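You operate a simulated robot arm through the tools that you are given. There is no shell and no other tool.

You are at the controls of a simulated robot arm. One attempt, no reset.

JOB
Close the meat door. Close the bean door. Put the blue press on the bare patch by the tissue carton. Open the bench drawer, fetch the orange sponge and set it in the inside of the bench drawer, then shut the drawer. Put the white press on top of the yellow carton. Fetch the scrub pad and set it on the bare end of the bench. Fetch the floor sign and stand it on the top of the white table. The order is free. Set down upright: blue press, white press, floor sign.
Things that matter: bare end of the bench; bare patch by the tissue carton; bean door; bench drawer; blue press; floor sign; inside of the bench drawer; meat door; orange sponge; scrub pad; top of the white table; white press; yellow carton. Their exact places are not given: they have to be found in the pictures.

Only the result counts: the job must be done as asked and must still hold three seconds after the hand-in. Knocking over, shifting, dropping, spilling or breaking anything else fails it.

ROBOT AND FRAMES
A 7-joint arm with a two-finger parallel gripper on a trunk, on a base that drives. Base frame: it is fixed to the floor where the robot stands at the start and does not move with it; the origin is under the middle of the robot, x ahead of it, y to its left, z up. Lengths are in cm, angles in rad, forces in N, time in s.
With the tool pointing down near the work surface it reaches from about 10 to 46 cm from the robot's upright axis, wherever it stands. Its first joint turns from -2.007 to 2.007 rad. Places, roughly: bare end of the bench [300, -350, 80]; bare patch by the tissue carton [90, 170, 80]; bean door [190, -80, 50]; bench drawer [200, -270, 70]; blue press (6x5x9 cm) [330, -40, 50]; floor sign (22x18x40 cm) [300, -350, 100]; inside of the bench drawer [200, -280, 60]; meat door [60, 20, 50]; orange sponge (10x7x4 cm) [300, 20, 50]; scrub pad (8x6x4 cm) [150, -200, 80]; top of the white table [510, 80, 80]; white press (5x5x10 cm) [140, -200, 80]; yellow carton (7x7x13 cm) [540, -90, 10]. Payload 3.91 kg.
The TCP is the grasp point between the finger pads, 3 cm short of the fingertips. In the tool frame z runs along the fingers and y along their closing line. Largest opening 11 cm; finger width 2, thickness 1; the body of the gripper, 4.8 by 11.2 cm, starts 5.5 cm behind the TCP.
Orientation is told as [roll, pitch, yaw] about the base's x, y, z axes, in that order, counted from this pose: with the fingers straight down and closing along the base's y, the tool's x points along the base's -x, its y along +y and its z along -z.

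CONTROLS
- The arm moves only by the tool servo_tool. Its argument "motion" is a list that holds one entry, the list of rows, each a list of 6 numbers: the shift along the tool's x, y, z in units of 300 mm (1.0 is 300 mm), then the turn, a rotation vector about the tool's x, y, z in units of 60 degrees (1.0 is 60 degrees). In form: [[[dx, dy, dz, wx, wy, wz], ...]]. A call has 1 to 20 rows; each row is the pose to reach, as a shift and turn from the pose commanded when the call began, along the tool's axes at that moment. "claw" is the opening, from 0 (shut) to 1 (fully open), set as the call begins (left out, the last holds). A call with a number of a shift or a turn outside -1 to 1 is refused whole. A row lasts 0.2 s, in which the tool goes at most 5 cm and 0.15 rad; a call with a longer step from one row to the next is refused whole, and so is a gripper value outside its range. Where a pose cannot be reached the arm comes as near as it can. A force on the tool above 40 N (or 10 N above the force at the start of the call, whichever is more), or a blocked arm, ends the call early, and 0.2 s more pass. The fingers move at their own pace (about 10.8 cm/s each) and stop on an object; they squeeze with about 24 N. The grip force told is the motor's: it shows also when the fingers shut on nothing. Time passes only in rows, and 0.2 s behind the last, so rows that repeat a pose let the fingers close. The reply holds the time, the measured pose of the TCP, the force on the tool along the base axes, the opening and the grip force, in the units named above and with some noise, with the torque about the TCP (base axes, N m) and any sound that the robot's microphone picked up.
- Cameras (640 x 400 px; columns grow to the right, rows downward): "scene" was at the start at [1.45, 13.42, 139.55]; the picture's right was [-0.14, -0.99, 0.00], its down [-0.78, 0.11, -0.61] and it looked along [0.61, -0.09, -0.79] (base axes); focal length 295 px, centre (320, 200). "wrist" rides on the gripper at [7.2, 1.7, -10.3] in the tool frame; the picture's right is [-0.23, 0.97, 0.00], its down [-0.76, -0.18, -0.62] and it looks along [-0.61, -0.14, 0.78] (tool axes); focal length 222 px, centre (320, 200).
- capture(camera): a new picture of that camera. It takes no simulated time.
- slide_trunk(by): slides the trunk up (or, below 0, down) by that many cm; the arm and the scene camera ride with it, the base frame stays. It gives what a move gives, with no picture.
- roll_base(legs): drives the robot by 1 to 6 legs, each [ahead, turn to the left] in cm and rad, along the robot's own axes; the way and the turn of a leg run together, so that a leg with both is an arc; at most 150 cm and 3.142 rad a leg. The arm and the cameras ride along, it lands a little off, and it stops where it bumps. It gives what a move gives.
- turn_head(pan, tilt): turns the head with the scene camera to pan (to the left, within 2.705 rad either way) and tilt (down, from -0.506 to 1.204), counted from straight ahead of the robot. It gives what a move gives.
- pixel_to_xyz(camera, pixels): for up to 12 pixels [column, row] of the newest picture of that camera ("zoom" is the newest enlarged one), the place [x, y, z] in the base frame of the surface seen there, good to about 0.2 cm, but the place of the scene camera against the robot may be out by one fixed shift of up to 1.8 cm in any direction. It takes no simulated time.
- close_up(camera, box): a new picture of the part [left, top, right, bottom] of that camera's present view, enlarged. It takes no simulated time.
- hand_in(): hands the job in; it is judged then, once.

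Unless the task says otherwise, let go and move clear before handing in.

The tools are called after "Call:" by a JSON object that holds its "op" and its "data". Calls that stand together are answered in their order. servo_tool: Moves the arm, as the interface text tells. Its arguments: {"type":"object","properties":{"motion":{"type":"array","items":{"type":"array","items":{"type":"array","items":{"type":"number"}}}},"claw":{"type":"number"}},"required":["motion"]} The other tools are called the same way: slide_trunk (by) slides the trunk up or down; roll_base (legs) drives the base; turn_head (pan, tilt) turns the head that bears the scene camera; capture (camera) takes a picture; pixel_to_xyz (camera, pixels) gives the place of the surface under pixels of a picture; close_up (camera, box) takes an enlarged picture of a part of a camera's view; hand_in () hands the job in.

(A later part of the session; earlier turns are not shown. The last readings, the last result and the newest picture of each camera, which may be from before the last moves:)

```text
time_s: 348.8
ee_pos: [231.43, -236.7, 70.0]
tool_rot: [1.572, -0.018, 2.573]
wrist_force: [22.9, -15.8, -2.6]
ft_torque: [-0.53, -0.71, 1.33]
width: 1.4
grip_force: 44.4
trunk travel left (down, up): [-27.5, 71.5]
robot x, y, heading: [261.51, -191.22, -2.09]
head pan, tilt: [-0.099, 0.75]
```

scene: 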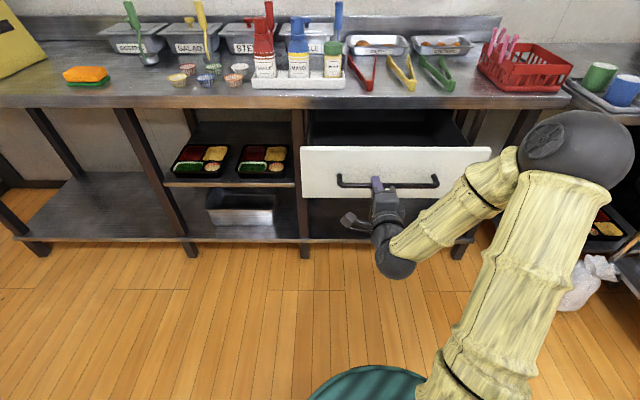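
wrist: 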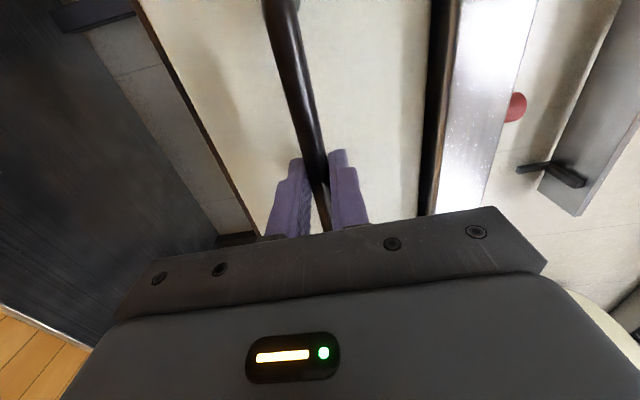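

Call:
{"op": "servo_tool", "data": {"motion": [[[0.01, 0, 0, 0, 0, 0], [0.02, 0, 0, 0, 0, 0]]]}}

Call:
{"op": "roll_base", "data": {"legs": [[-4, 0]]}}

```text
time_s: 349.4
ee_pos: [231.5, -236.75, 69.94]
tool_rot: [1.573, -0.016, 2.565]
wrist_force: [-21.1, 15.9, 3.5]
ft_torque: [-0.55, -0.68, -0.22]
width: 1.36
grip_force: 45.2
trunk travel left (down, up): [-27.5, 71.5]
robot x, y, heading: [262.0, -191.35, -2.085]
head pan, tilt: [-0.099, 0.75]
```

```text
time_s: 350.3
ee_pos: [233.8, -233.59, 70.02]
tool_rot: [1.574, -0.016, 2.576]
wrist_force: [-13.4, 8.7, 4.0]
ft_torque: [-0.58, -0.73, -0.22]
width: 1.34
grip_force: 45.4
trunk travel left (down, up): [-27.5, 71.5]
robot x, y, heading: [263.89, -188.08, -2.086]
head pan, tilt: [-0.099, 0.75]
```

The drawer is ~30 cm open. Release the handle and back off.

Call:
{"op": "servo_tool", "data": {"motion": [[[0, 0, 0, 0, 0, 0], [0, 0, 0, 0, 0, 0], [0, 0, 0, 0, 0, 0]]], "claw": 0.4}}

Call:
{"op": "roll_base", "data": {"legs": [[-22, 0]]}}

Call:
{"op": "slide_trunk", "data": {"by": 35}}

Call:
{"op": "capture", "data": {"camera": "scene"}}

```text
time_s: 351.1
ee_pos: [233.77, -233.63, 69.98]
tool_rot: [1.572, -0.018, 2.577]
wrist_force: [-0.5, -0.1, -0.7]
ft_torque: [0.0, 0.01, 0.01]
width: 4.39
grip_force: 0.1
trunk travel left (down, up): [-27.5, 71.5]
robot x, y, heading: [263.97, -188.2, -2.086]
head pan, tilt: [-0.099, 0.75]
```

```text
time_s: 353.0
ee_pos: [244.62, -214.61, 70.05]
tool_rot: [1.572, -0.018, 2.575]
wrist_force: [-0.1, 0.1, -0.5]
ft_torque: [-0.01, -0.01, 0.02]
width: 4.39
grip_force: 0.1
trunk travel left (down, up): [-27.5, 71.5]
robot x, y, heading: [274.85, -168.8, -2.091]
head pan, tilt: [-0.099, 0.75]
```

```text
time_s: 356.4
ee_pos: [244.61, -214.64, 104.98]
tool_rot: [1.572, -0.018, 2.575]
wrist_force: [0.0, 0.2, -0.3]
ft_torque: [0.0, 0.0, -0.02]
width: 4.39
grip_force: 0.0
trunk travel left (down, up): [-62.5, 36.5]
robot x, y, heading: [274.92, -168.73, -2.093]
head pan, tilt: [-0.099, 0.75]
```

```text
taken
```

scene: 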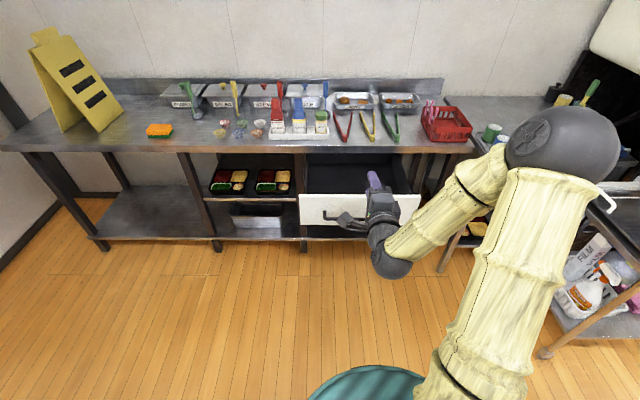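

The drawer stays open. Now rotate the tool to point straight down with its closing direction along the robot's forward axis (about tool x), pulling the TCP in while doing so.

Call:
{"op": "servo_tool", "data": {"motion": [[[0, 0, -0.04, -0.125, 0, 0], [0, 0, -0.08, -0.25, 0, 0], [0, 0, -0.12, -0.375, 0, 0], [0, 0, -0.16, -0.5, 0, 0], [0, 0, -0.2, -0.625, 0, 0], [0, 0, -0.24, -0.75, 0, 0], [0, 0, -0.28, -0.875, 0, 0]]], "claw": 1}}

Call:
{"op": "servo_tool", "data": {"motion": [[[0, 0, 0, -0.125, 0, 0], [0, 0, 0, -0.25, 0, 0], [0, 0, 0, -0.375, 0, 0], [0, 0, 0, -0.5, 0, 0], [0, 0, 0, -0.626, 0, 0]]]}}

Call:
{"op": "capture", "data": {"camera": "wrist"}}

Call:
{"op": "capture", "data": {"camera": "scene"}}

```text
time_s: 358.0
ee_pos: [249.2, -207.57, 104.98]
tool_rot: [2.494, -0.017, 2.574]
wrist_force: [-0.4, 0.5, -0.2]
ft_torque: [-0.02, 0.01, -0.02]
width: 11.0
grip_force: 0.1
out of reach, approached as far as the arm can: row 1, 2, 3, 4
trunk travel left (down, up): [-62.5, 36.5]
robot x, y, heading: [274.84, -168.66, -2.094]
head pan, tilt: [-0.099, 0.75]
```

```text
time_s: 359.2
ee_pos: [249.11, -207.58, 105.06]
tool_rot: [-3.137, -0.015, 2.574]
wrist_force: [-0.5, 0.0, -0.2]
ft_torque: [0.0, 0.0, -0.02]
width: 10.99
grip_force: 0.0
trunk travel left (down, up): [-62.5, 36.5]
robot x, y, heading: [274.69, -168.88, -2.091]
head pan, tilt: [-0.099, 0.75]
```

```text
taken
```

wrist: 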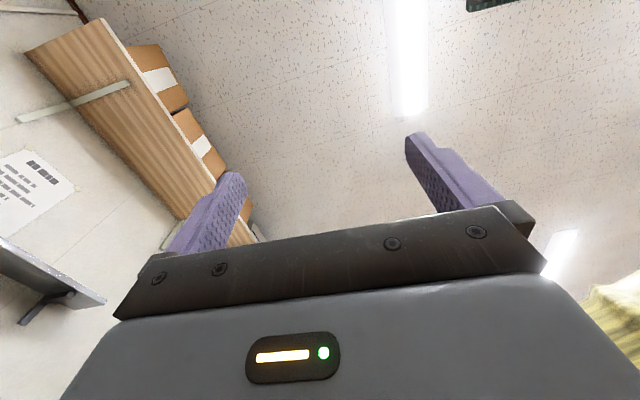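

```text
taken
```

scene: 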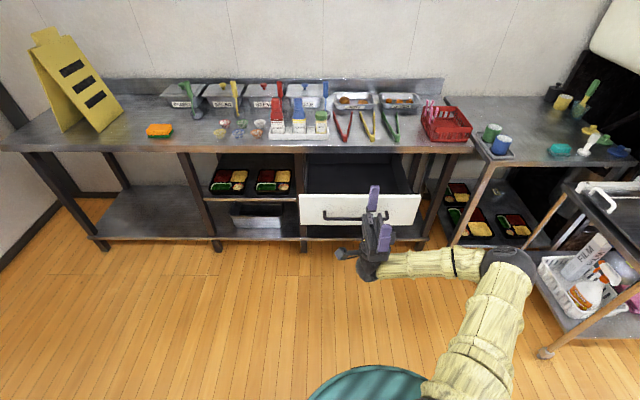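

I turned it the wrong way (fingers up). Rotate back by +180° about tool x so the fingers point down.

Call:
{"op": "servo_tool", "data": {"motion": [[[0, 0, 0, 0.14, 0, 0], [0, 0, 0, 0.28, 0, 0], [0, 0, 0, 0.42, 0, 0], [0, 0, 0, 0.56, 0, 0], [0, 0, 0, 0.7, 0, 0], [0, 0, 0, 0.84, 0, 0], [0, 0, 0, 0.98, 0, 0]]]}}

Call:
{"op": "servo_tool", "data": {"motion": [[[0, 0, 0, 0.14, 0, 0], [0, 0, 0, 0.28, 0, 0], [0, 0, 0, 0.42, 0, 0], [0, 0, 0, 0.56, 0, 0], [0, 0, 0, 0.7, 0, 0], [0, 0, 0, 0.84, 0, 0], [0, 0, 0, 0.98, 0, 0]]]}}

Call:
{"op": "servo_tool", "data": {"motion": [[[0, 0, 0, 0.14, 0, 0], [0, 0, 0, 0.28, 0, 0], [0, 0, 0, 0.42, 0, 0], [0, 0, 0, 0.56, 0, 0], [0, 0, 0, 0.7, 0, 0], [0, 0, 0, 0.84, 0, 0], [0, 0, 0, 0.98, 0, 0]]]}}

Call:
{"op": "capture", "data": {"camera": "scene"}}

```text
time_s: 360.8
ee_pos: [247.3, -210.04, 103.69]
tool_rot: [2.119, -0.018, 2.575]
wrist_force: [-0.1, -0.8, -0.5]
ft_torque: [-0.05, 0.02, -0.02]
width: 10.99
grip_force: 0.0
out of reach, approached as far as the arm can: row 6, 7
trunk travel left (down, up): [-62.5, 36.5]
robot x, y, heading: [274.73, -168.52, -2.091]
head pan, tilt: [-0.099, 0.75]
```

```text
time_s: 362.4
ee_pos: [246.57, -211.1, 104.05]
tool_rot: [1.093, -0.017, 2.575]
wrist_force: [0.0, 0.3, -0.2]
ft_torque: [0.02, -0.04, 0.01]
width: 11.01
grip_force: 0.0
out of reach, approached as far as the arm can: row 1, 2, 3, 4, 5, 6, 7
trunk travel left (down, up): [-62.5, 36.5]
robot x, y, heading: [274.8, -168.78, -2.087]
head pan, tilt: [-0.099, 0.75]
```

```text
time_s: 364.0
ee_pos: [246.57, -211.18, 103.91]
tool_rot: [0.062, -0.019, 2.577]
wrist_force: [-0.6, 0.8, -0.4]
ft_torque: [-0.02, -0.02, -0.01]
width: 11.02
grip_force: 0.0
trunk travel left (down, up): [-62.5, 36.5]
robot x, y, heading: [274.61, -168.65, -2.091]
head pan, tilt: [-0.099, 0.75]
```

```text
taken
```

scene: 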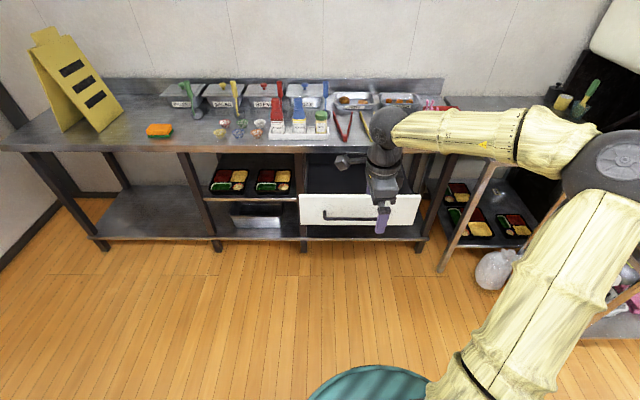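

Call:
{"op": "servo_tool", "data": {"motion": [[[0, -0.06, 0, 0.059, 0, 0], [0, -0.13, 0, 0.059, 0, 0], [0, -0.2, 0, 0.059, 0, 0], [0, -0.27, 0, 0.059, 0, 0]]]}}

Call:
{"op": "capture", "data": {"camera": "wrist"}}

```text
time_s: 365.0
ee_pos: [251.04, -204.34, 103.37]
tool_rot: [0.005, -0.019, 2.575]
wrist_force: [-0.1, -0.4, -0.1]
ft_torque: [-0.02, -0.02, -0.01]
width: 11.01
grip_force: 0.0
trunk travel left (down, up): [-62.5, 36.5]
robot x, y, heading: [274.7, -169.25, -2.09]
head pan, tilt: [-0.099, 0.75]
```

```text
taken
```

wrist: 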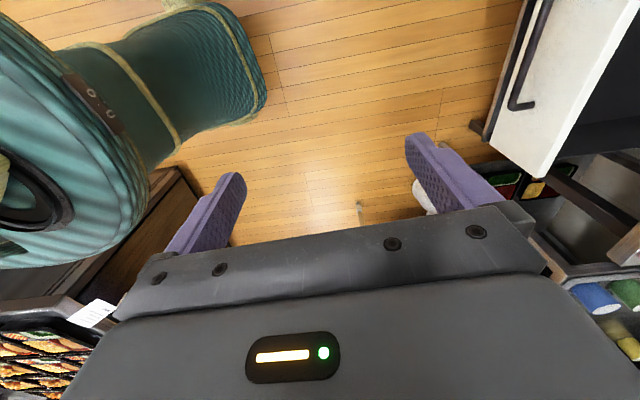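

The wrist view shows my base has legs with feet. Measure how far this front foot extends.

Call:
{"op": "pixel_to_xyz", "data": {"camera": "wrist", "pixels": [[262, 80], [240, 20], [215, 10], [180, 100], [240, 120], [100, 180], [130, 120], [60, 60], [20, 120], [165, 160]]}}

```text
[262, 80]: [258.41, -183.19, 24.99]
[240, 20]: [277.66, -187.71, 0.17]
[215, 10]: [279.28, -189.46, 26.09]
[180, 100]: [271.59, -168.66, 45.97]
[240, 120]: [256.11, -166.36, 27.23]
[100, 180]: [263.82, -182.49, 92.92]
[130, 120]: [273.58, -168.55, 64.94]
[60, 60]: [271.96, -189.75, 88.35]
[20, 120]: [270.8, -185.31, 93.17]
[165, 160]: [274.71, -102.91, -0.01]
```

The base front reaches ~21 cm. Drive to the parked sponge: standoff (306,-272) facing the bench.

Call:
{"op": "roll_base", "data": {"legs": [[0, 0.813], [108, 0], [0, -0.829]]}}

Call:
{"op": "turn_head", "data": {"pan": 0.1, "tilt": 0.9}}

Call:
{"op": "capture", "data": {"camera": "scene"}}

Call:
{"op": "capture", "data": {"camera": "wrist"}}

```text
time_s: 377.6
ee_pos: [282.67, -308.11, 103.44]
tool_rot: [0.005, -0.017, 2.561]
wrist_force: [-0.3, -0.7, 0.3]
ft_torque: [0.0, 0.01, 0.01]
width: 10.99
grip_force: 0.1
trunk travel left (down, up): [-62.5, 36.5]
robot x, y, heading: [307.13, -272.85, -2.1]
head pan, tilt: [-0.099, 0.75]
```

```text
time_s: 378.4
ee_pos: [282.52, -308.16, 103.35]
tool_rot: [0.005, -0.018, 2.56]
wrist_force: [0.8, -0.4, -0.2]
ft_torque: [-0.03, -0.01, 0.01]
width: 11.0
grip_force: 0.0
trunk travel left (down, up): [-62.5, 36.5]
robot x, y, heading: [306.98, -273.23, -2.106]
head pan, tilt: [0.099, 0.901]
```

```text
taken
```

scene: 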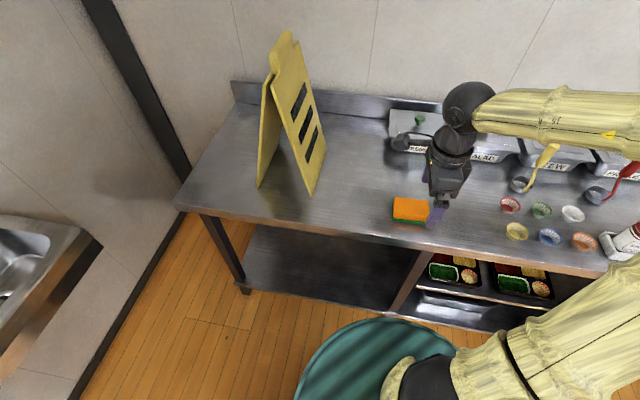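

```text
taken
```

wrist: 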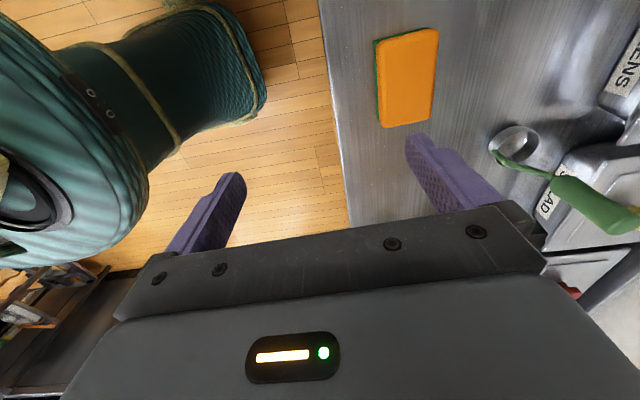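

Call:
{"op": "pixel_to_xyz", "data": {"camera": "wrist", "pixels": [[378, 42], [436, 32], [384, 125], [432, 118], [407, 78], [375, 80], [515, 140], [345, 150], [320, 30]]}}

```text
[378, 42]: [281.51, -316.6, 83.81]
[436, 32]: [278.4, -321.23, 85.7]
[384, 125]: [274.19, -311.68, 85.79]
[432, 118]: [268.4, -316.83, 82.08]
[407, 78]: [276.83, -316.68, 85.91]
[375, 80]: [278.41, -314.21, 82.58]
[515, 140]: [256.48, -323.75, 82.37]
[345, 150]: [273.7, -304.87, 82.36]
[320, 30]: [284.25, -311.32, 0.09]
```

Call:
{"op": "roll_base", "data": {"legs": [[9, 0]]}}

Call:
{"op": "slide_trunk", "data": {"by": -12}}

Call:
{"op": "capture", "data": {"camera": "wrist"}}

```text
time_s: 379.5
ee_pos: [278.01, -315.97, 103.5]
tool_rot: [0.003, -0.016, 2.56]
wrist_force: [-0.1, -0.5, 0.1]
ft_torque: [0.04, 0.01, 0.01]
width: 10.99
grip_force: 0.0
trunk travel left (down, up): [-62.5, 36.5]
robot x, y, heading: [302.09, -280.55, -2.1]
head pan, tilt: [0.099, 0.901]
```

```text
time_s: 381.0
ee_pos: [278.03, -315.87, 91.49]
tool_rot: [0.006, -0.016, 2.559]
wrist_force: [-0.3, -0.3, -0.2]
ft_torque: [0.04, -0.03, -0.02]
width: 11.0
grip_force: 0.1
trunk travel left (down, up): [-50.5, 48.5]
robot x, y, heading: [302.47, -280.8, -2.107]
head pan, tilt: [0.099, 0.901]
```

```text
taken
```

wrist: 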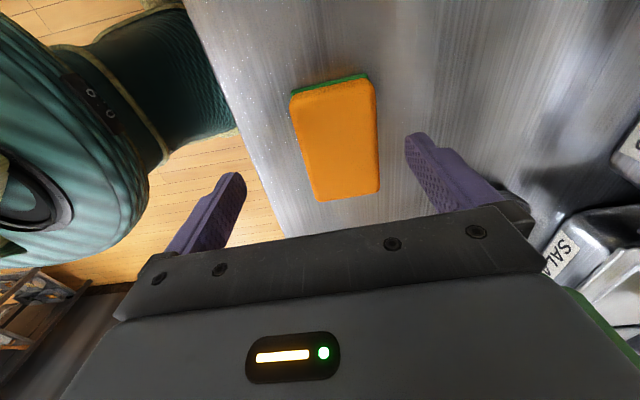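

Call:
{"op": "pixel_to_xyz", "data": {"camera": "wrist", "pixels": [[296, 95], [372, 82], [315, 198], [376, 186], [338, 140], [236, 180], [412, 140]]}}

```text
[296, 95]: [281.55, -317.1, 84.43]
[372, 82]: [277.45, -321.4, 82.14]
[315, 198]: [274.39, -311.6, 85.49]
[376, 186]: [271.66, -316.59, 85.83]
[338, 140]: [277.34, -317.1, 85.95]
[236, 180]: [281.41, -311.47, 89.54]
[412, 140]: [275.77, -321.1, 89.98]
```

Sponge centre ≈(276.3,-316.7). Shift 1.7 cm forward and 1 cm right, descend to z≈85.8 and grip across its short side.

Call:
{"op": "servo_tool", "data": {"motion": [[[-0.017, 0.028, 0, 0, 0, 0], [-0.034, 0.055, 0, 0, 0, 0], [-0.034, 0.055, 0.05, 0, 0, 0], [-0.034, 0.055, 0.1, 0, 0, 0], [-0.034, 0.055, 0.15, 0, 0, 0], [-0.034, 0.055, 0.19, 0, 0, 0]]]}}

Call:
{"op": "servo_tool", "data": {"motion": [[[0, 0, 0, 0, 0, 0], [0, 0, 0, 0, 0, 0], [0, 0, 0, 0, 0, 0], [0, 0, 0, 0, 0, 0]]], "claw": 0}}

Call:
{"op": "capture", "data": {"camera": "wrist"}}

```text
time_s: 382.4
ee_pos: [276.1, -316.67, 85.65]
tool_rot: [0.005, -0.016, 2.561]
wrist_force: [0.3, 0.0, 0.8]
ft_torque: [0.01, 0.03, 0.02]
width: 10.99
grip_force: 0.0
trunk travel left (down, up): [-50.5, 48.5]
robot x, y, heading: [302.49, -280.92, -2.106]
head pan, tilt: [0.099, 0.901]
```

```text
time_s: 383.4
ee_pos: [276.18, -316.59, 85.7]
tool_rot: [0.006, -0.017, 2.561]
wrist_force: [-0.5, -0.1, 0.8]
ft_torque: [-0.05, -0.02, -0.04]
width: 6.13
grip_force: 23.9
trunk travel left (down, up): [-50.5, 48.5]
robot x, y, heading: [302.26, -280.96, -2.103]
head pan, tilt: [0.099, 0.901]
```

```text
taken
```

wrist: 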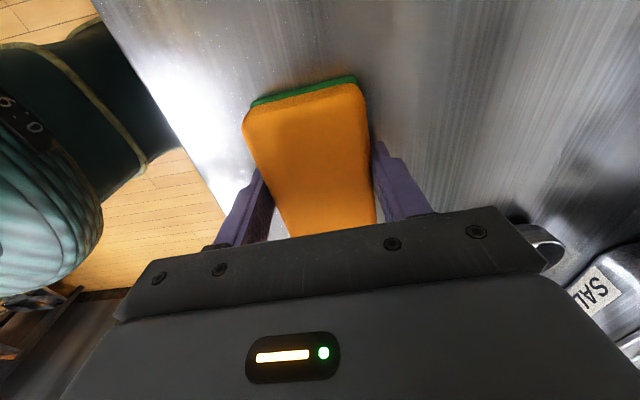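

Gripped across the short side (6.1 cm). Raise the trunk and carry the sponge over to the open drawer.

Call:
{"op": "slide_trunk", "data": {"by": 25}}

Call:
{"op": "roll_base", "data": {"legs": [[-40, 0], [0, -1.482], [83.3, 0], [0, 1.446]]}}

Call:
{"op": "capture", "data": {"camera": "scene"}}

Call:
{"op": "capture", "data": {"camera": "wrist"}}

```text
time_s: 386.0
ee_pos: [276.21, -316.68, 110.73]
tool_rot: [0.005, -0.016, 2.56]
wrist_force: [-0.8, -0.2, 0.9]
ft_torque: [0.02, 0.02, 0.02]
width: 6.14
grip_force: 24.2
trunk travel left (down, up): [-75.5, 23.5]
robot x, y, heading: [302.14, -280.46, -2.103]
head pan, tilt: [0.099, 0.901]
```

```text
time_s: 403.9
ee_pos: [220.5, -249.7, 110.62]
tool_rot: [0.005, -0.017, 2.58]
wrist_force: [0.1, 0.7, -0.6]
ft_torque: [-0.01, 0.01, 0.02]
width: 6.12
grip_force: 24.2
trunk travel left (down, up): [-75.5, 23.5]
robot x, y, heading: [246.05, -213.36, -2.085]
head pan, tilt: [0.099, 0.901]
```

```text
taken
```

scene: 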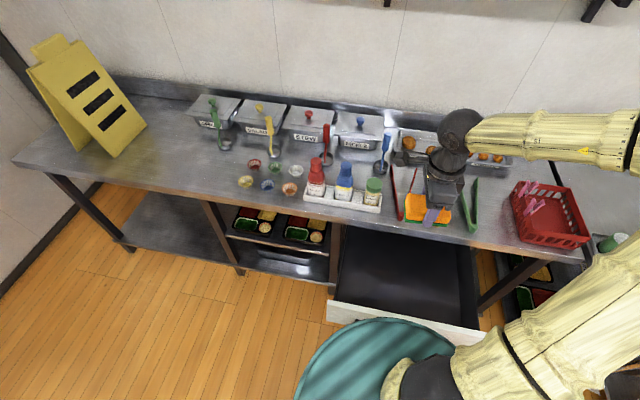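

```text
taken
```

wrist: 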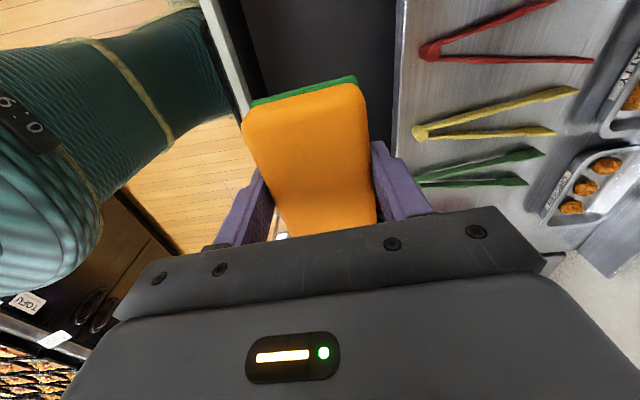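

Call:
{"op": "pixel_to_xyz", "data": {"camera": "wrist", "pixels": [[225, 30], [245, 50], [320, 30], [380, 60], [402, 60], [405, 200], [395, 130]]}}

Call:
{"op": "pixel_to_xyz", "data": {"camera": "scene", "pixels": [[330, 310], [460, 335], [475, 240], [345, 228], [400, 260], [400, 295], [380, 310], [440, 270], [465, 225], [490, 330]]}}

```text
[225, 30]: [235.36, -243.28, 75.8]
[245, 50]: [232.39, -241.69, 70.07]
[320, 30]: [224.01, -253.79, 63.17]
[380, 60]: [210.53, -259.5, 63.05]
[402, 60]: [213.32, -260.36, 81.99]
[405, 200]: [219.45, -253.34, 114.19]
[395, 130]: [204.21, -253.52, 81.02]
```

```text
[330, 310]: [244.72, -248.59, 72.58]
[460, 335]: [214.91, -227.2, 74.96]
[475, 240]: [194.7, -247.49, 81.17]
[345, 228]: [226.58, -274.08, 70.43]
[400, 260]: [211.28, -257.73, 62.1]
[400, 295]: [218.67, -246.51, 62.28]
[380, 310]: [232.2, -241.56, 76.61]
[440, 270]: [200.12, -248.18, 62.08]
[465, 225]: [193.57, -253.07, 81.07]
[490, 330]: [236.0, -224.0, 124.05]
```

The forearm reaches out to the right near the red basket; check its height and position before lowering.

Call:
{"op": "pixel_to_xyz", "data": {"camera": "scene", "pixels": [[470, 130], [500, 140], [540, 140], [580, 140], [620, 140], [636, 150], [520, 120], [550, 190], [530, 200], [580, 235], [515, 240], [540, 330]]}}

Call:
{"op": "turn_head", "data": {"pan": -0.5, "tilt": 0.9}}

Call:
{"op": "capture", "data": {"camera": "scene"}}

```text
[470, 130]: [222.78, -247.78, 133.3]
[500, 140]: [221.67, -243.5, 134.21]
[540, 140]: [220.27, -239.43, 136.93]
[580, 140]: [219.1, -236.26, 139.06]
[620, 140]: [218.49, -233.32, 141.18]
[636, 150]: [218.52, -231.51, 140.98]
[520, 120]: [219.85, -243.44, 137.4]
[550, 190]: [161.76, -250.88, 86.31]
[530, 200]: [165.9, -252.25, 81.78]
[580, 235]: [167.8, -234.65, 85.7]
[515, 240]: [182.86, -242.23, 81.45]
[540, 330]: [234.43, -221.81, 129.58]
```

```text
time_s: 404.9
ee_pos: [220.53, -249.69, 110.69]
tool_rot: [0.005, -0.018, 2.58]
wrist_force: [0.5, 0.2, 0.5]
ft_torque: [0.02, 0.01, 0.0]
width: 6.14
grip_force: 24.0
trunk travel left (down, up): [-75.5, 23.5]
robot x, y, heading: [246.23, -213.43, -2.083]
head pan, tilt: [-0.499, 0.901]
```

```text
taken
```

scene: 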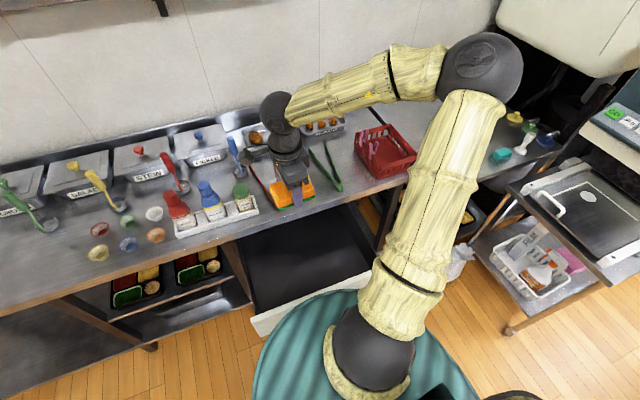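

The elbow is in front of the bench, not above the basket, so lowering is safe. Shift 2 cm outward and lower 40 cm into the drawer space.

Call:
{"op": "servo_tool", "data": {"motion": [[[0, -0.035, 0, 0, 0, 0], [0, -0.067, 0, 0, 0, 0]]]}}

Call:
{"op": "slide_trunk", "data": {"by": -36}}

Call:
{"op": "capture", "data": {"camera": "wrist"}}

Call:
{"op": "capture", "data": {"camera": "scene"}}

```text
time_s: 405.5
ee_pos: [221.61, -247.93, 110.67]
tool_rot: [0.004, -0.016, 2.578]
wrist_force: [0.5, 0.3, 0.1]
ft_torque: [0.0, 0.01, -0.01]
width: 6.16
grip_force: 23.6
trunk travel left (down, up): [-75.5, 23.5]
robot x, y, heading: [245.75, -213.11, -2.087]
head pan, tilt: [-0.499, 0.901]
```

```text
time_s: 409.0
ee_pos: [221.61, -247.87, 74.66]
tool_rot: [0.007, -0.016, 2.579]
wrist_force: [-0.2, 1.1, -0.2]
ft_torque: [-0.03, -0.02, -0.01]
width: 6.12
grip_force: 23.8
trunk travel left (down, up): [-39.5, 59.5]
robot x, y, heading: [245.9, -213.1, -2.085]
head pan, tilt: [-0.499, 0.901]
```

```text
taken
```

wrist: 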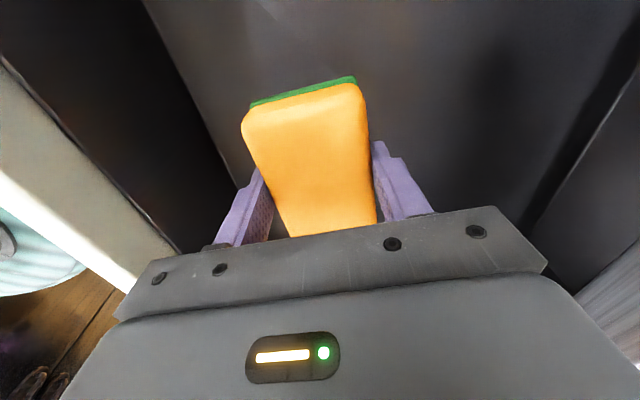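

```text
taken
```

scene: 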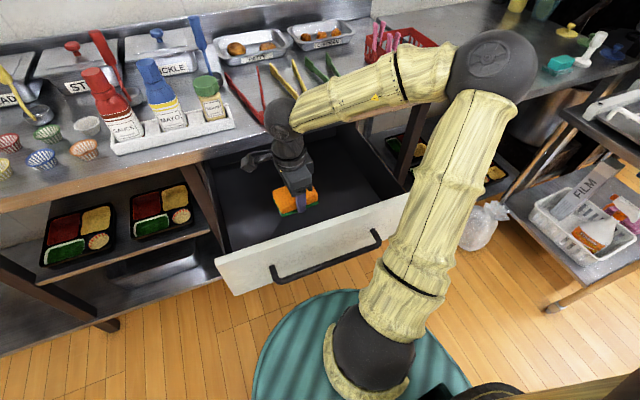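

Call:
{"op": "servo_tool", "data": {"motion": [[[0, 0, 0.05, 0, 0, 0], [0, 0, 0.1, 0, 0, 0], [0, 0, 0.15, 0, 0, 0], [0, 0, 0.2, 0, 0, 0], [0, 0, 0.235, 0, 0, 0]]]}}

Call:
{"op": "servo_tool", "data": {"motion": [[[0, 0, 0.008, 0, 0, 0], [0, 0, 0.016, 0, 0, 0], [0, 0, 0.023, 0, 0, 0]]]}}

```text
time_s: 410.2
ee_pos: [221.57, -247.96, 67.66]
tool_rot: [0.005, -0.019, 2.577]
wrist_force: [0.5, -0.4, 0.2]
ft_torque: [0.0, -0.01, 0.01]
width: 6.14
grip_force: 24.0
trunk travel left (down, up): [-39.5, 59.5]
robot x, y, heading: [245.89, -213.48, -2.087]
head pan, tilt: [-0.499, 0.901]
```

```text
time_s: 411.0
ee_pos: [221.46, -247.91, 66.92]
tool_rot: [0.006, -0.017, 2.578]
wrist_force: [-0.5, -0.4, 0.2]
ft_torque: [0.01, -0.01, -0.03]
width: 6.11
grip_force: 24.1
trunk travel left (down, up): [-39.5, 59.5]
robot x, y, heading: [246.0, -213.05, -2.083]
head pan, tilt: [-0.499, 0.901]
```

Call:
{"op": "servo_tool", "data": {"motion": [[[0, 0, 0.006, 0, 0, 0], [0, 0, 0.012, 0, 0, 0]]]}}

```text
time_s: 411.6
ee_pos: [221.44, -247.77, 66.81]
tool_rot: [0.005, -0.018, 2.581]
wrist_force: [-1.5, 0.9, 6.4]
ft_torque: [0.15, -0.12, 0.04]
width: 6.14
grip_force: 24.2
trunk travel left (down, up): [-39.5, 59.5]
robot x, y, heading: [245.82, -213.42, -2.089]
head pan, tilt: [-0.499, 0.901]
```

Contact at 6 N on the drawer floor. Release and lift clear.

Call:
{"op": "servo_tool", "data": {"motion": [[[0, 0, 0, 0, 0, 0], [0, 0, 0, 0, 0, 0], [0, 0, -0.03, 0, 0, 0], [0, 0, -0.1, 0, 0, 0], [0, 0, -0.2, 0, 0, 0], [0, 0, -0.3, 0, 0, 0]]], "claw": 0.8}}

Call:
{"op": "slide_trunk", "data": {"by": 30}}

Call:
{"op": "capture", "data": {"camera": "wrist"}}

Call:
{"op": "capture", "data": {"camera": "scene"}}

```text
time_s: 413.0
ee_pos: [221.72, -247.83, 75.64]
tool_rot: [0.003, -0.016, 2.581]
wrist_force: [0.3, 0.8, -1.0]
ft_torque: [-0.01, 0.02, -0.03]
width: 8.78
grip_force: 0.0
trunk travel left (down, up): [-39.5, 59.5]
robot x, y, heading: [245.96, -213.42, -2.088]
head pan, tilt: [-0.499, 0.901]
```

```text
time_s: 416.0
ee_pos: [221.78, -247.78, 105.73]
tool_rot: [0.005, -0.017, 2.58]
wrist_force: [1.2, -0.6, -0.1]
ft_torque: [0.0, 0.02, 0.02]
width: 8.82
grip_force: 0.0
trunk travel left (down, up): [-69.5, 29.5]
robot x, y, heading: [245.88, -213.59, -2.086]
head pan, tilt: [-0.499, 0.901]
```

```text
taken
```

wrist: 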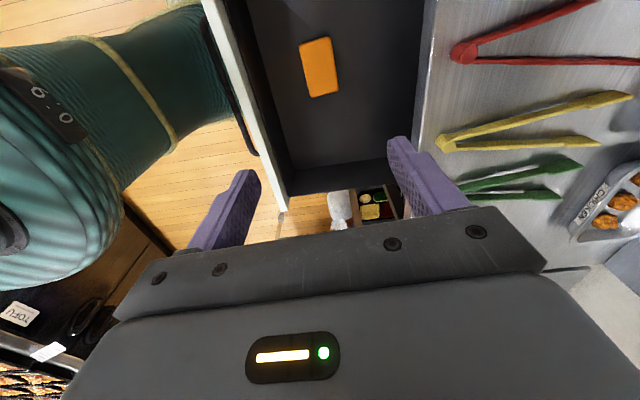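

```text
taken
```

scene: 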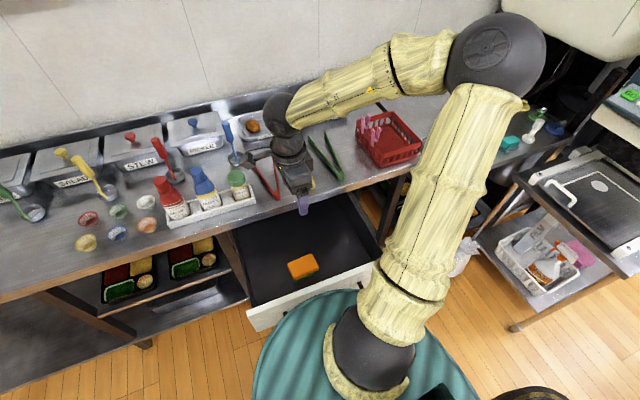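

The sponge lies in the drawer. Back off, close the fingers, and tilt the tool 45° to push the drawer front shut above its handle.

Call:
{"op": "roll_base", "data": {"legs": [[-32, 0], [0, -0.105]]}}

Call:
{"op": "servo_tool", "data": {"motion": [[[0, 0, 0, -0.125, 0, 0], [0, 0, 0, -0.25, 0, 0], [0, 0, 0, -0.375, 0, 0], [0, 0, 0, -0.5, 0, 0], [0, 0, 0, -0.625, 0, 0], [0, 0, 0, -0.75, 0, 0]]], "claw": 0}}

Call:
{"op": "capture", "data": {"camera": "wrist"}}

```text
time_s: 419.1
ee_pos: [234.01, -217.36, 105.67]
tool_rot: [0.006, -0.017, 2.472]
wrist_force: [-0.9, -0.7, 0.4]
ft_torque: [0.02, -0.01, 0.0]
width: 8.76
grip_force: 0.0
trunk travel left (down, up): [-69.5, 29.5]
robot x, y, heading: [261.6, -185.75, -2.195]
head pan, tilt: [-0.499, 0.901]
```

```text
time_s: 420.5
ee_pos: [231.09, -220.56, 107.61]
tool_rot: [0.789, -0.016, 2.473]
wrist_force: [1.1, 0.2, 0.4]
ft_torque: [-0.03, 0.0, -0.02]
width: 0.02
grip_force: 24.6
out of reach, approached as far as the arm can: row 5, 6
trunk travel left (down, up): [-69.5, 29.5]
robot x, y, heading: [261.85, -185.45, -2.196]
head pan, tilt: [-0.499, 0.901]
```

```text
taken
```

wrist: 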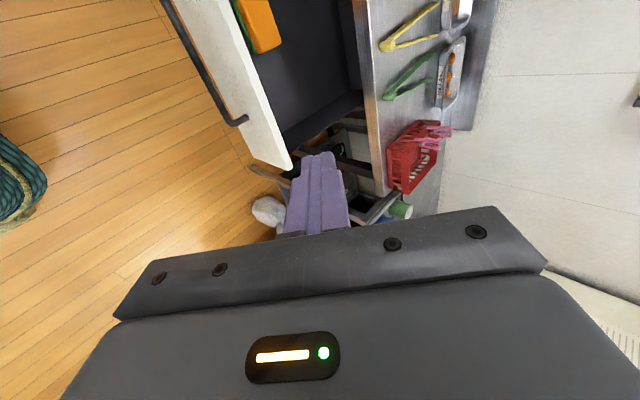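

Call:
{"op": "slide_trunk", "data": {"by": -31.7}}

Call:
{"op": "capture", "data": {"camera": "wrist"}}

Call:
{"op": "turn_head", "data": {"pan": -0.2, "tilt": 0.7}}

Call:
{"op": "capture", "data": {"camera": "scene"}}

```text
time_s: 423.6
ee_pos: [231.0, -220.45, 75.79]
tool_rot: [0.788, -0.02, 2.472]
wrist_force: [1.1, 0.2, -0.7]
ft_torque: [0.0, -0.01, -0.01]
width: 0.0
grip_force: 23.7
trunk travel left (down, up): [-37.8, 61.2]
robot x, y, heading: [261.65, -185.63, -2.195]
head pan, tilt: [-0.499, 0.901]
```

```text
taken
```

wrist: 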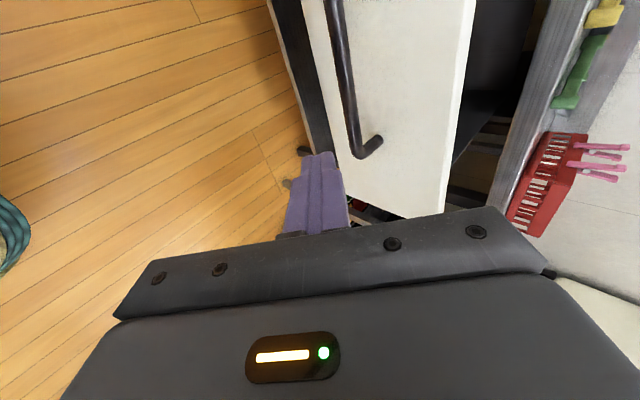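

```text
time_s: 424.4
ee_pos: [231.04, -220.6, 75.97]
tool_rot: [0.789, -0.018, 2.473]
wrist_force: [0.8, 0.0, -0.2]
ft_torque: [0.03, 0.01, 0.01]
width: 0.03
grip_force: 24.2
trunk travel left (down, up): [-37.8, 61.2]
robot x, y, heading: [261.65, -185.6, -2.191]
head pan, tilt: [-0.201, 0.7]
```

```text
taken
```

scene: 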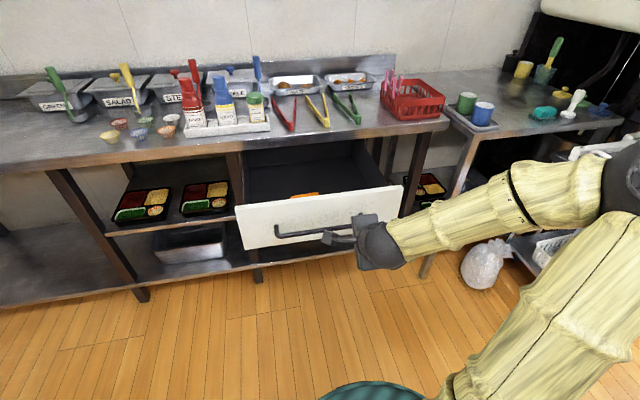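

Call:
{"op": "pixel_to_xyz", "data": {"camera": "scene", "pixels": [[240, 212], [400, 192], [245, 240], [300, 215], [280, 232], [395, 205]]}}

Call:
{"op": "pixel_to_xyz", "data": {"camera": "wrist", "pixels": [[378, 140], [340, 40], [440, 205], [420, 100], [310, 100], [320, 160], [345, 160]]}}

```text
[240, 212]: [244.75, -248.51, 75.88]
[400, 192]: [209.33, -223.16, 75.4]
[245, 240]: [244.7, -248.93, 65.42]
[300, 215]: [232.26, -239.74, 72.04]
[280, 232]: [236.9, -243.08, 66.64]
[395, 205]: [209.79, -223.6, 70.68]
```

```text
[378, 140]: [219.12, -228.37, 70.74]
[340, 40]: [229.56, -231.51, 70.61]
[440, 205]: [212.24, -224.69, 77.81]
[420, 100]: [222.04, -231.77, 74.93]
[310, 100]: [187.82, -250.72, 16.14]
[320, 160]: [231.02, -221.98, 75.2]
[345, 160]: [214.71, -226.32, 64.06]
```

Shift the tip 5 cm left toward the drawer's centre, then drive forward to push it.

Call:
{"op": "servo_tool", "data": {"motion": [[[0.08, 0, 0, 0, 0, 0], [0.167, 0, 0, 0, 0, 0]]]}}

Call:
{"op": "roll_base", "data": {"legs": [[25, 0]]}}

Call:
{"op": "capture", "data": {"camera": "scene"}}

```text
time_s: 425.0
ee_pos: [234.93, -223.51, 75.85]
tool_rot: [0.787, -0.015, 2.472]
wrist_force: [-0.5, 1.0, -0.4]
ft_torque: [-0.01, -0.01, 0.05]
width: 0.0
grip_force: 24.2
trunk travel left (down, up): [-37.8, 61.2]
robot x, y, heading: [261.72, -185.81, -2.194]
head pan, tilt: [-0.201, 0.7]
```

```text
time_s: 427.1
ee_pos: [220.57, -244.17, 75.94]
tool_rot: [0.787, -0.02, 2.478]
wrist_force: [-1.1, -0.3, 0.7]
ft_torque: [0.03, -0.03, -0.02]
width: 0.0
grip_force: 23.9
trunk travel left (down, up): [-37.8, 61.2]
robot x, y, heading: [247.2, -206.07, -2.195]
head pan, tilt: [-0.201, 0.7]
```

```text
taken
```

scene: 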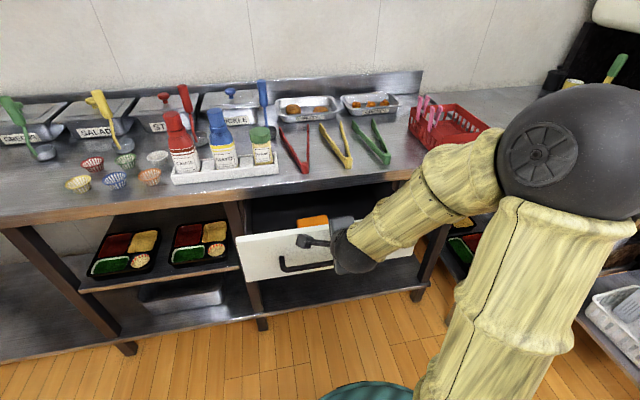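

Call:
{"op": "roll_base", "data": {"legs": [[12, 0]]}}

Call:
{"op": "capture", "data": {"camera": "scene"}}

```text
time_s: 428.4
ee_pos: [213.39, -254.22, 75.82]
tool_rot: [0.787, -0.018, 2.478]
wrist_force: [0.0, 0.7, 0.4]
ft_torque: [-0.01, 0.0, -0.01]
width: 0.03
grip_force: 23.9
trunk travel left (down, up): [-37.8, 61.2]
robot x, y, heading: [240.43, -216.07, -2.184]
head pan, tilt: [-0.201, 0.7]
```

```text
taken
```

scene: 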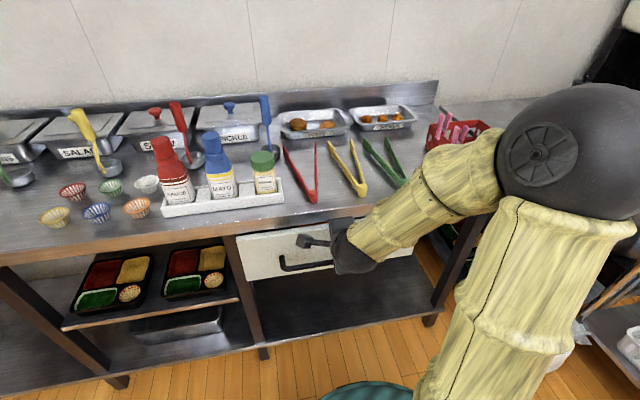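

About 5 cm left; finish with a force-limited arm push.

Call:
{"op": "servo_tool", "data": {"motion": [[[0, 0.024, 0.024, 0, 0, 0], [0, 0.047, 0.047, 0, 0, 0], [0, 0.07, 0.071, 0, 0, 0], [0, 0.094, 0.0945, 0, 0, 0], [0, 0.106, 0.106, 0, 0, 0], [0, 0.118, 0.118, 0, 0, 0], [0, 0.13, 0.13, 0, 0, 0]]]}}

Call:
{"op": "capture", "data": {"camera": "scene"}}

```text
time_s: 429.6
ee_pos: [211.3, -257.07, 75.96]
tool_rot: [0.782, -0.018, 2.479]
wrist_force: [11.1, 19.0, 19.2]
ft_torque: [-0.27, 0.05, 0.13]
width: 0.02
grip_force: 24.4
trunk travel left (down, up): [-37.8, 61.2]
robot x, y, heading: [240.36, -215.61, -2.188]
head pan, tilt: [-0.201, 0.7]
stopped in row 5: the force on the tool passed its limit at 45 N (the readings are from after the stop); the commanded pose is now the measured one
```

```text
taken
```

scene: 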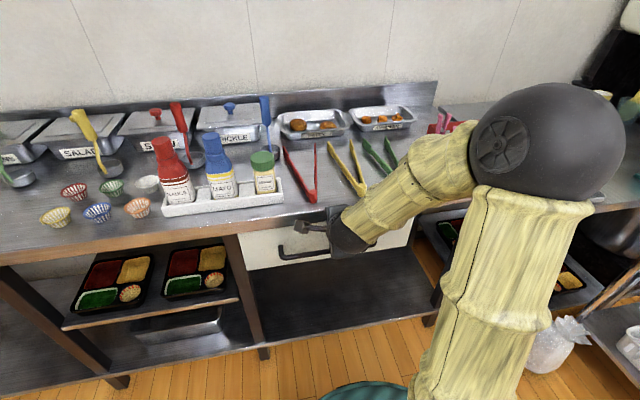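

Call:
{"op": "pixel_to_xyz", "data": {"camera": "scene", "pixels": [[255, 245], [265, 262], [248, 260], [395, 240], [405, 230], [285, 248], [240, 225], [300, 215]]}}

Call:
{"op": "close_up", "data": {"camera": "scene", "box": [220, 190, 440, 330]}}

```text
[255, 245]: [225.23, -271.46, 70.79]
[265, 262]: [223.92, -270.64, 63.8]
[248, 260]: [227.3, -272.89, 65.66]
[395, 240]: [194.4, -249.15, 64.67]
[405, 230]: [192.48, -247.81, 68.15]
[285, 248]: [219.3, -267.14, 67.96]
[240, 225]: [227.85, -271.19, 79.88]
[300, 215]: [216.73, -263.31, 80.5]
```

```text
2.86 times, centred on (330, 260) of scene
```

zoom: 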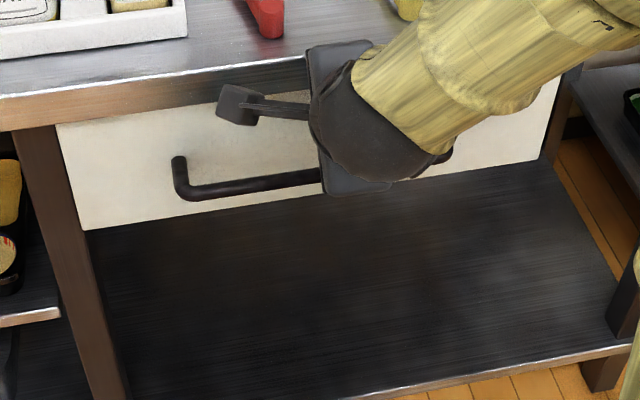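

The drawer front is back in its original plane, so it is shut. Back off, raise, and look at the floor sign closely.

Call:
{"op": "servo_tool", "data": {"motion": [[[0, -0.05, -0.05, 0, 0, 0], [0, -0.1, -0.1, 0, 0, 0]]]}}

Call:
{"op": "roll_base", "data": {"legs": [[-30, 0]]}}

Call:
{"op": "slide_trunk", "data": {"by": 38}}

Call:
{"op": "turn_head", "data": {"pan": 0.5, "tilt": 0.5}}

Call:
{"op": "capture", "data": {"camera": "scene"}}

```text
time_s: 430.2
ee_pos: [213.64, -254.01, 75.54]
tool_rot: [0.773, -0.017, 2.48]
wrist_force: [0.2, -0.1, 0.0]
ft_torque: [0.03, 0.02, -0.01]
width: 0.01
grip_force: 24.0
trunk travel left (down, up): [-37.8, 61.2]
robot x, y, heading: [240.09, -216.44, -2.187]
head pan, tilt: [-0.201, 0.7]
```

```text
time_s: 432.5
ee_pos: [230.65, -229.95, 75.54]
tool_rot: [0.775, -0.018, 2.478]
wrist_force: [-0.3, 0.4, 0.4]
ft_torque: [-0.01, -0.02, 0.01]
width: 0.0
grip_force: 23.9
trunk travel left (down, up): [-37.8, 61.2]
robot x, y, heading: [256.97, -191.62, -2.19]
head pan, tilt: [-0.201, 0.7]
```

```text
time_s: 436.2
ee_pos: [230.76, -230.01, 113.57]
tool_rot: [0.778, -0.016, 2.478]
wrist_force: [0.3, 0.2, 0.2]
ft_torque: [0.0, -0.02, 0.0]
width: 0.02
grip_force: 23.9
trunk travel left (down, up): [-75.8, 23.2]
robot x, y, heading: [257.3, -191.99, -2.191]
head pan, tilt: [-0.201, 0.7]
```

```text
time_s: 437.2
ee_pos: [230.7, -229.88, 113.71]
tool_rot: [0.776, -0.014, 2.477]
wrist_force: [-0.5, 0.7, 0.2]
ft_torque: [0.02, -0.02, -0.04]
width: 0.0
grip_force: 23.5
trunk travel left (down, up): [-75.8, 23.2]
robot x, y, heading: [257.18, -191.95, -2.192]
head pan, tilt: [0.499, 0.499]
```

```text
taken
```

scene: 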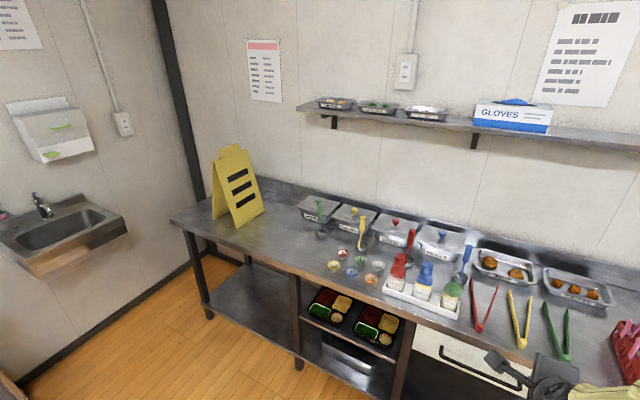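

Call:
{"op": "close_up", "data": {"camera": "scene", "box": [190, 130, 290, 240]}}

Call:
{"op": "pixel_to_xyz", "data": {"camera": "zoom", "pixels": [[215, 65], [325, 75], [330, 150], [200, 120], [260, 70], [150, 200], [300, 350], [140, 330], [400, 280], [290, 60], [270, 90], [210, 90]]}}

```text
3.64 times, centred on (240, 185) of scene
```

zoom: 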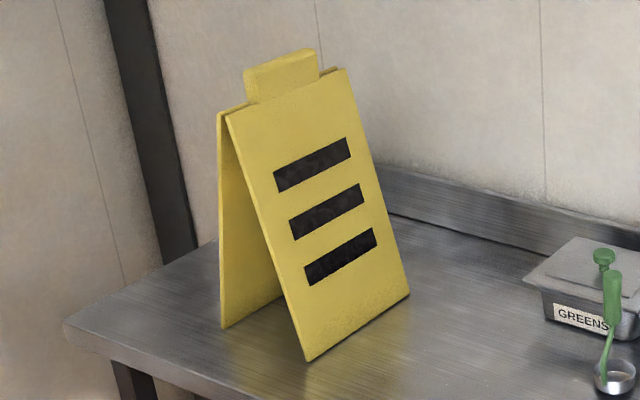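

```text
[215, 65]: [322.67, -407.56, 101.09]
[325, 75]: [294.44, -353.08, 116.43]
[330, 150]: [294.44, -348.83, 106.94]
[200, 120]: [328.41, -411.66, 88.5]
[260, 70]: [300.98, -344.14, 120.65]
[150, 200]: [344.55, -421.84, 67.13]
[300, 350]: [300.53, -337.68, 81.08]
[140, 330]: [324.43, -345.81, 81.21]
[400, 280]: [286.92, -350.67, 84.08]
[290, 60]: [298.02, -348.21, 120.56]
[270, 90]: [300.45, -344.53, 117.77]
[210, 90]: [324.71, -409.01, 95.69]
```

The sign's top block is at about (299.5,-346), z≈118–122, with its thin side along the bench. Re-orient the tool: point down, then turn it so it closes laterally.

Call:
{"op": "servo_tool", "data": {"motion": [[[0, 0, 0, 0.125, 0, 0], [0, 0, 0, 0.25, 0, 0], [0, 0, 0, 0.375, 0, 0], [0, 0, 0, 0.5, 0, 0], [0, 0, 0, 0.625, 0, 0], [0, 0, 0, 0.74, 0, 0]]], "claw": 0.6}}

Call:
{"op": "servo_tool", "data": {"motion": [[[0, 0, 0, 0, 0, -0.14], [0, 0, 0, 0, 0, -0.28], [0, 0, 0, 0, 0, -0.42], [0, 0, 0, 0, 0, -0.56], [0, 0, 0, 0, 0, -0.7], [0, 0, 0, 0, 0, -0.77]]]}}

Call:
{"op": "servo_tool", "data": {"motion": [[[0, 0, 0, 0, 0, -0.14], [0, 0, 0, 0, 0, -0.28], [0, 0, 0, 0, 0, -0.42], [0, 0, 0, 0, 0, -0.56], [0, 0, 0, 0, 0, -0.7], [0, 0, 0, 0, 0, -0.77]]]}}

```text
time_s: 438.6
ee_pos: [230.5, -229.96, 113.59]
tool_rot: [-0.001, -0.015, 2.48]
wrist_force: [-0.2, 0.5, 0.0]
ft_torque: [-0.01, 0.01, 0.01]
width: 6.62
grip_force: 0.1
out of reach, approached as far as the arm can: row 2, 3
trunk travel left (down, up): [-75.8, 23.2]
robot x, y, heading: [257.36, -191.69, -2.19]
head pan, tilt: [0.499, 0.499]
```

```text
time_s: 440.0
ee_pos: [230.75, -229.96, 113.62]
tool_rot: [-0.012, -0.012, -2.998]
wrist_force: [0.2, -0.1, -0.2]
ft_torque: [0.02, -0.02, -0.01]
width: 6.6
grip_force: 0.0
trunk travel left (down, up): [-75.8, 23.2]
robot x, y, heading: [257.39, -191.99, -2.192]
head pan, tilt: [0.499, 0.499]
```

```text
time_s: 441.4
ee_pos: [230.82, -229.95, 113.7]
tool_rot: [-0.018, -0.001, -2.19]
wrist_force: [-0.1, 0.5, 0.1]
ft_torque: [0.0, -0.01, 0.04]
width: 6.6
grip_force: 0.1
trunk travel left (down, up): [-75.8, 23.2]
robot x, y, heading: [257.28, -192.14, -2.189]
head pan, tilt: [0.499, 0.499]
```

Tool points down closing laterally. Raise to z≈131 and drive to a standoff in front of the sign.

Call:
{"op": "slide_trunk", "data": {"by": 17}}

Call:
{"op": "roll_base", "data": {"legs": [[0, 1.26], [130.4, 0], [0, -1.264]]}}

Call:
{"op": "turn_head", "data": {"pan": 0, "tilt": 0.7}}

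Call:
{"op": "capture", "data": {"camera": "scene"}}

Call:
{"op": "capture", "data": {"camera": "wrist"}}

```text
time_s: 443.4
ee_pos: [230.74, -230.03, 130.66]
tool_rot: [-0.017, 0.001, -2.192]
wrist_force: [0.1, 0.7, -0.5]
ft_torque: [0.02, 0.0, -0.01]
width: 6.59
grip_force: 0.0
trunk travel left (down, up): [-92.8, 6.2]
robot x, y, heading: [257.12, -192.4, -2.19]
head pan, tilt: [0.499, 0.499]
```

```text
time_s: 460.1
ee_pos: [310.08, -333.6, 130.63]
tool_rot: [-0.015, 0.0, -2.183]
wrist_force: [-0.4, -0.6, 0.4]
ft_torque: [0.01, 0.02, 0.0]
width: 6.6
grip_force: 0.0
trunk travel left (down, up): [-92.8, 6.2]
robot x, y, heading: [336.61, -295.21, -2.181]
head pan, tilt: [0.499, 0.499]
```

```text
time_s: 461.0
ee_pos: [310.05, -333.48, 130.61]
tool_rot: [-0.018, 0.0, -2.183]
wrist_force: [0.9, 0.1, 0.9]
ft_torque: [0.02, 0.0, 0.01]
width: 6.63
grip_force: 0.1
trunk travel left (down, up): [-92.8, 6.2]
robot x, y, heading: [336.18, -295.44, -2.182]
head pan, tilt: [0.0, 0.7]
```

```text
taken
```

scene: 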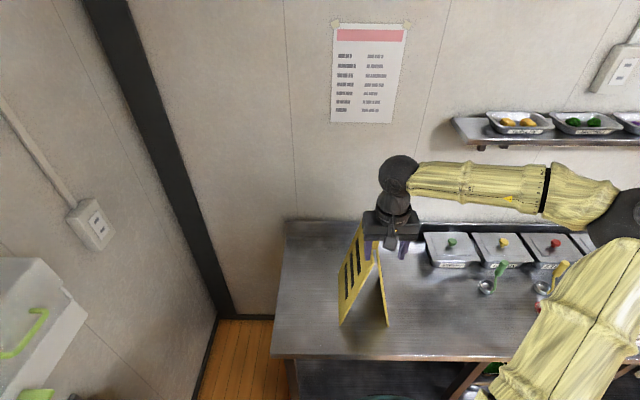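

```text
taken
```

wrist: 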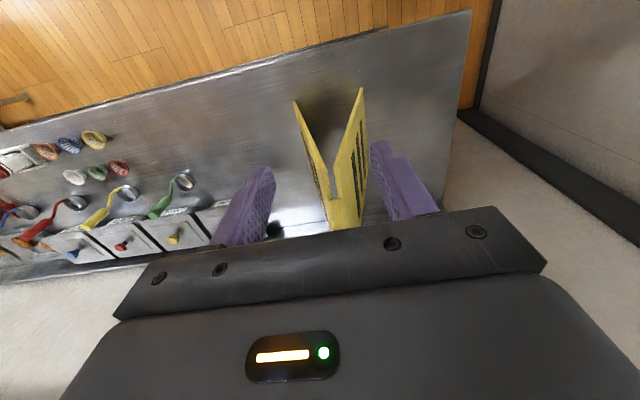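

Call:
{"op": "close_up", "data": {"camera": "wrist", "box": [260, 70, 420, 240]}}

Call:
{"op": "pixel_to_xyz", "data": {"camera": "wrist", "pixels": [[335, 185], [335, 195], [345, 215], [340, 205], [330, 200], [355, 200], [362, 95], [296, 105], [325, 175], [357, 180], [345, 225], [360, 220]]}}

```text
2.35 times, centred on (340, 155) of wrist
```

zoom: 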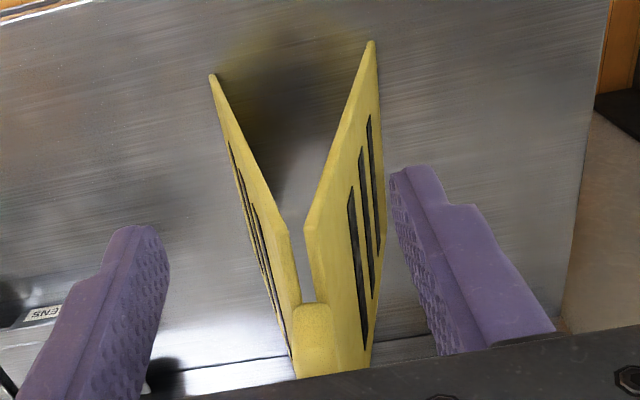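

```text
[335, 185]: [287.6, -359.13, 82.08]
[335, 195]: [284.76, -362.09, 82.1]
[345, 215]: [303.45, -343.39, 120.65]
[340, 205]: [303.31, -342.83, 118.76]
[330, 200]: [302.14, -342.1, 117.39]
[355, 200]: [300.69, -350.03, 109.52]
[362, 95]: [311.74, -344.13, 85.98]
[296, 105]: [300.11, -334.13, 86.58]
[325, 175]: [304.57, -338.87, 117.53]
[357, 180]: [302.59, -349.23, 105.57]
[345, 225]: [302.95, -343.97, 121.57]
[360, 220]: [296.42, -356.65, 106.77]
```

Call:
{"op": "pixel_to_xyz", "data": {"camera": "scene", "pixels": [[460, 145], [455, 120], [500, 150], [600, 145], [480, 185], [540, 190], [600, 200], [625, 215], [400, 170], [400, 160]]}}

```text
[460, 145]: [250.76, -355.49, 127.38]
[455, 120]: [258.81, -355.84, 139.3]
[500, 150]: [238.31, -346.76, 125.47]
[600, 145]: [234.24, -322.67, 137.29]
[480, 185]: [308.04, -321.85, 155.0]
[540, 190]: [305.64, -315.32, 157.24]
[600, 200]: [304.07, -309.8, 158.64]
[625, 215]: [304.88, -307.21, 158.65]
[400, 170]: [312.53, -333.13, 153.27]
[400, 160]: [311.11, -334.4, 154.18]
```

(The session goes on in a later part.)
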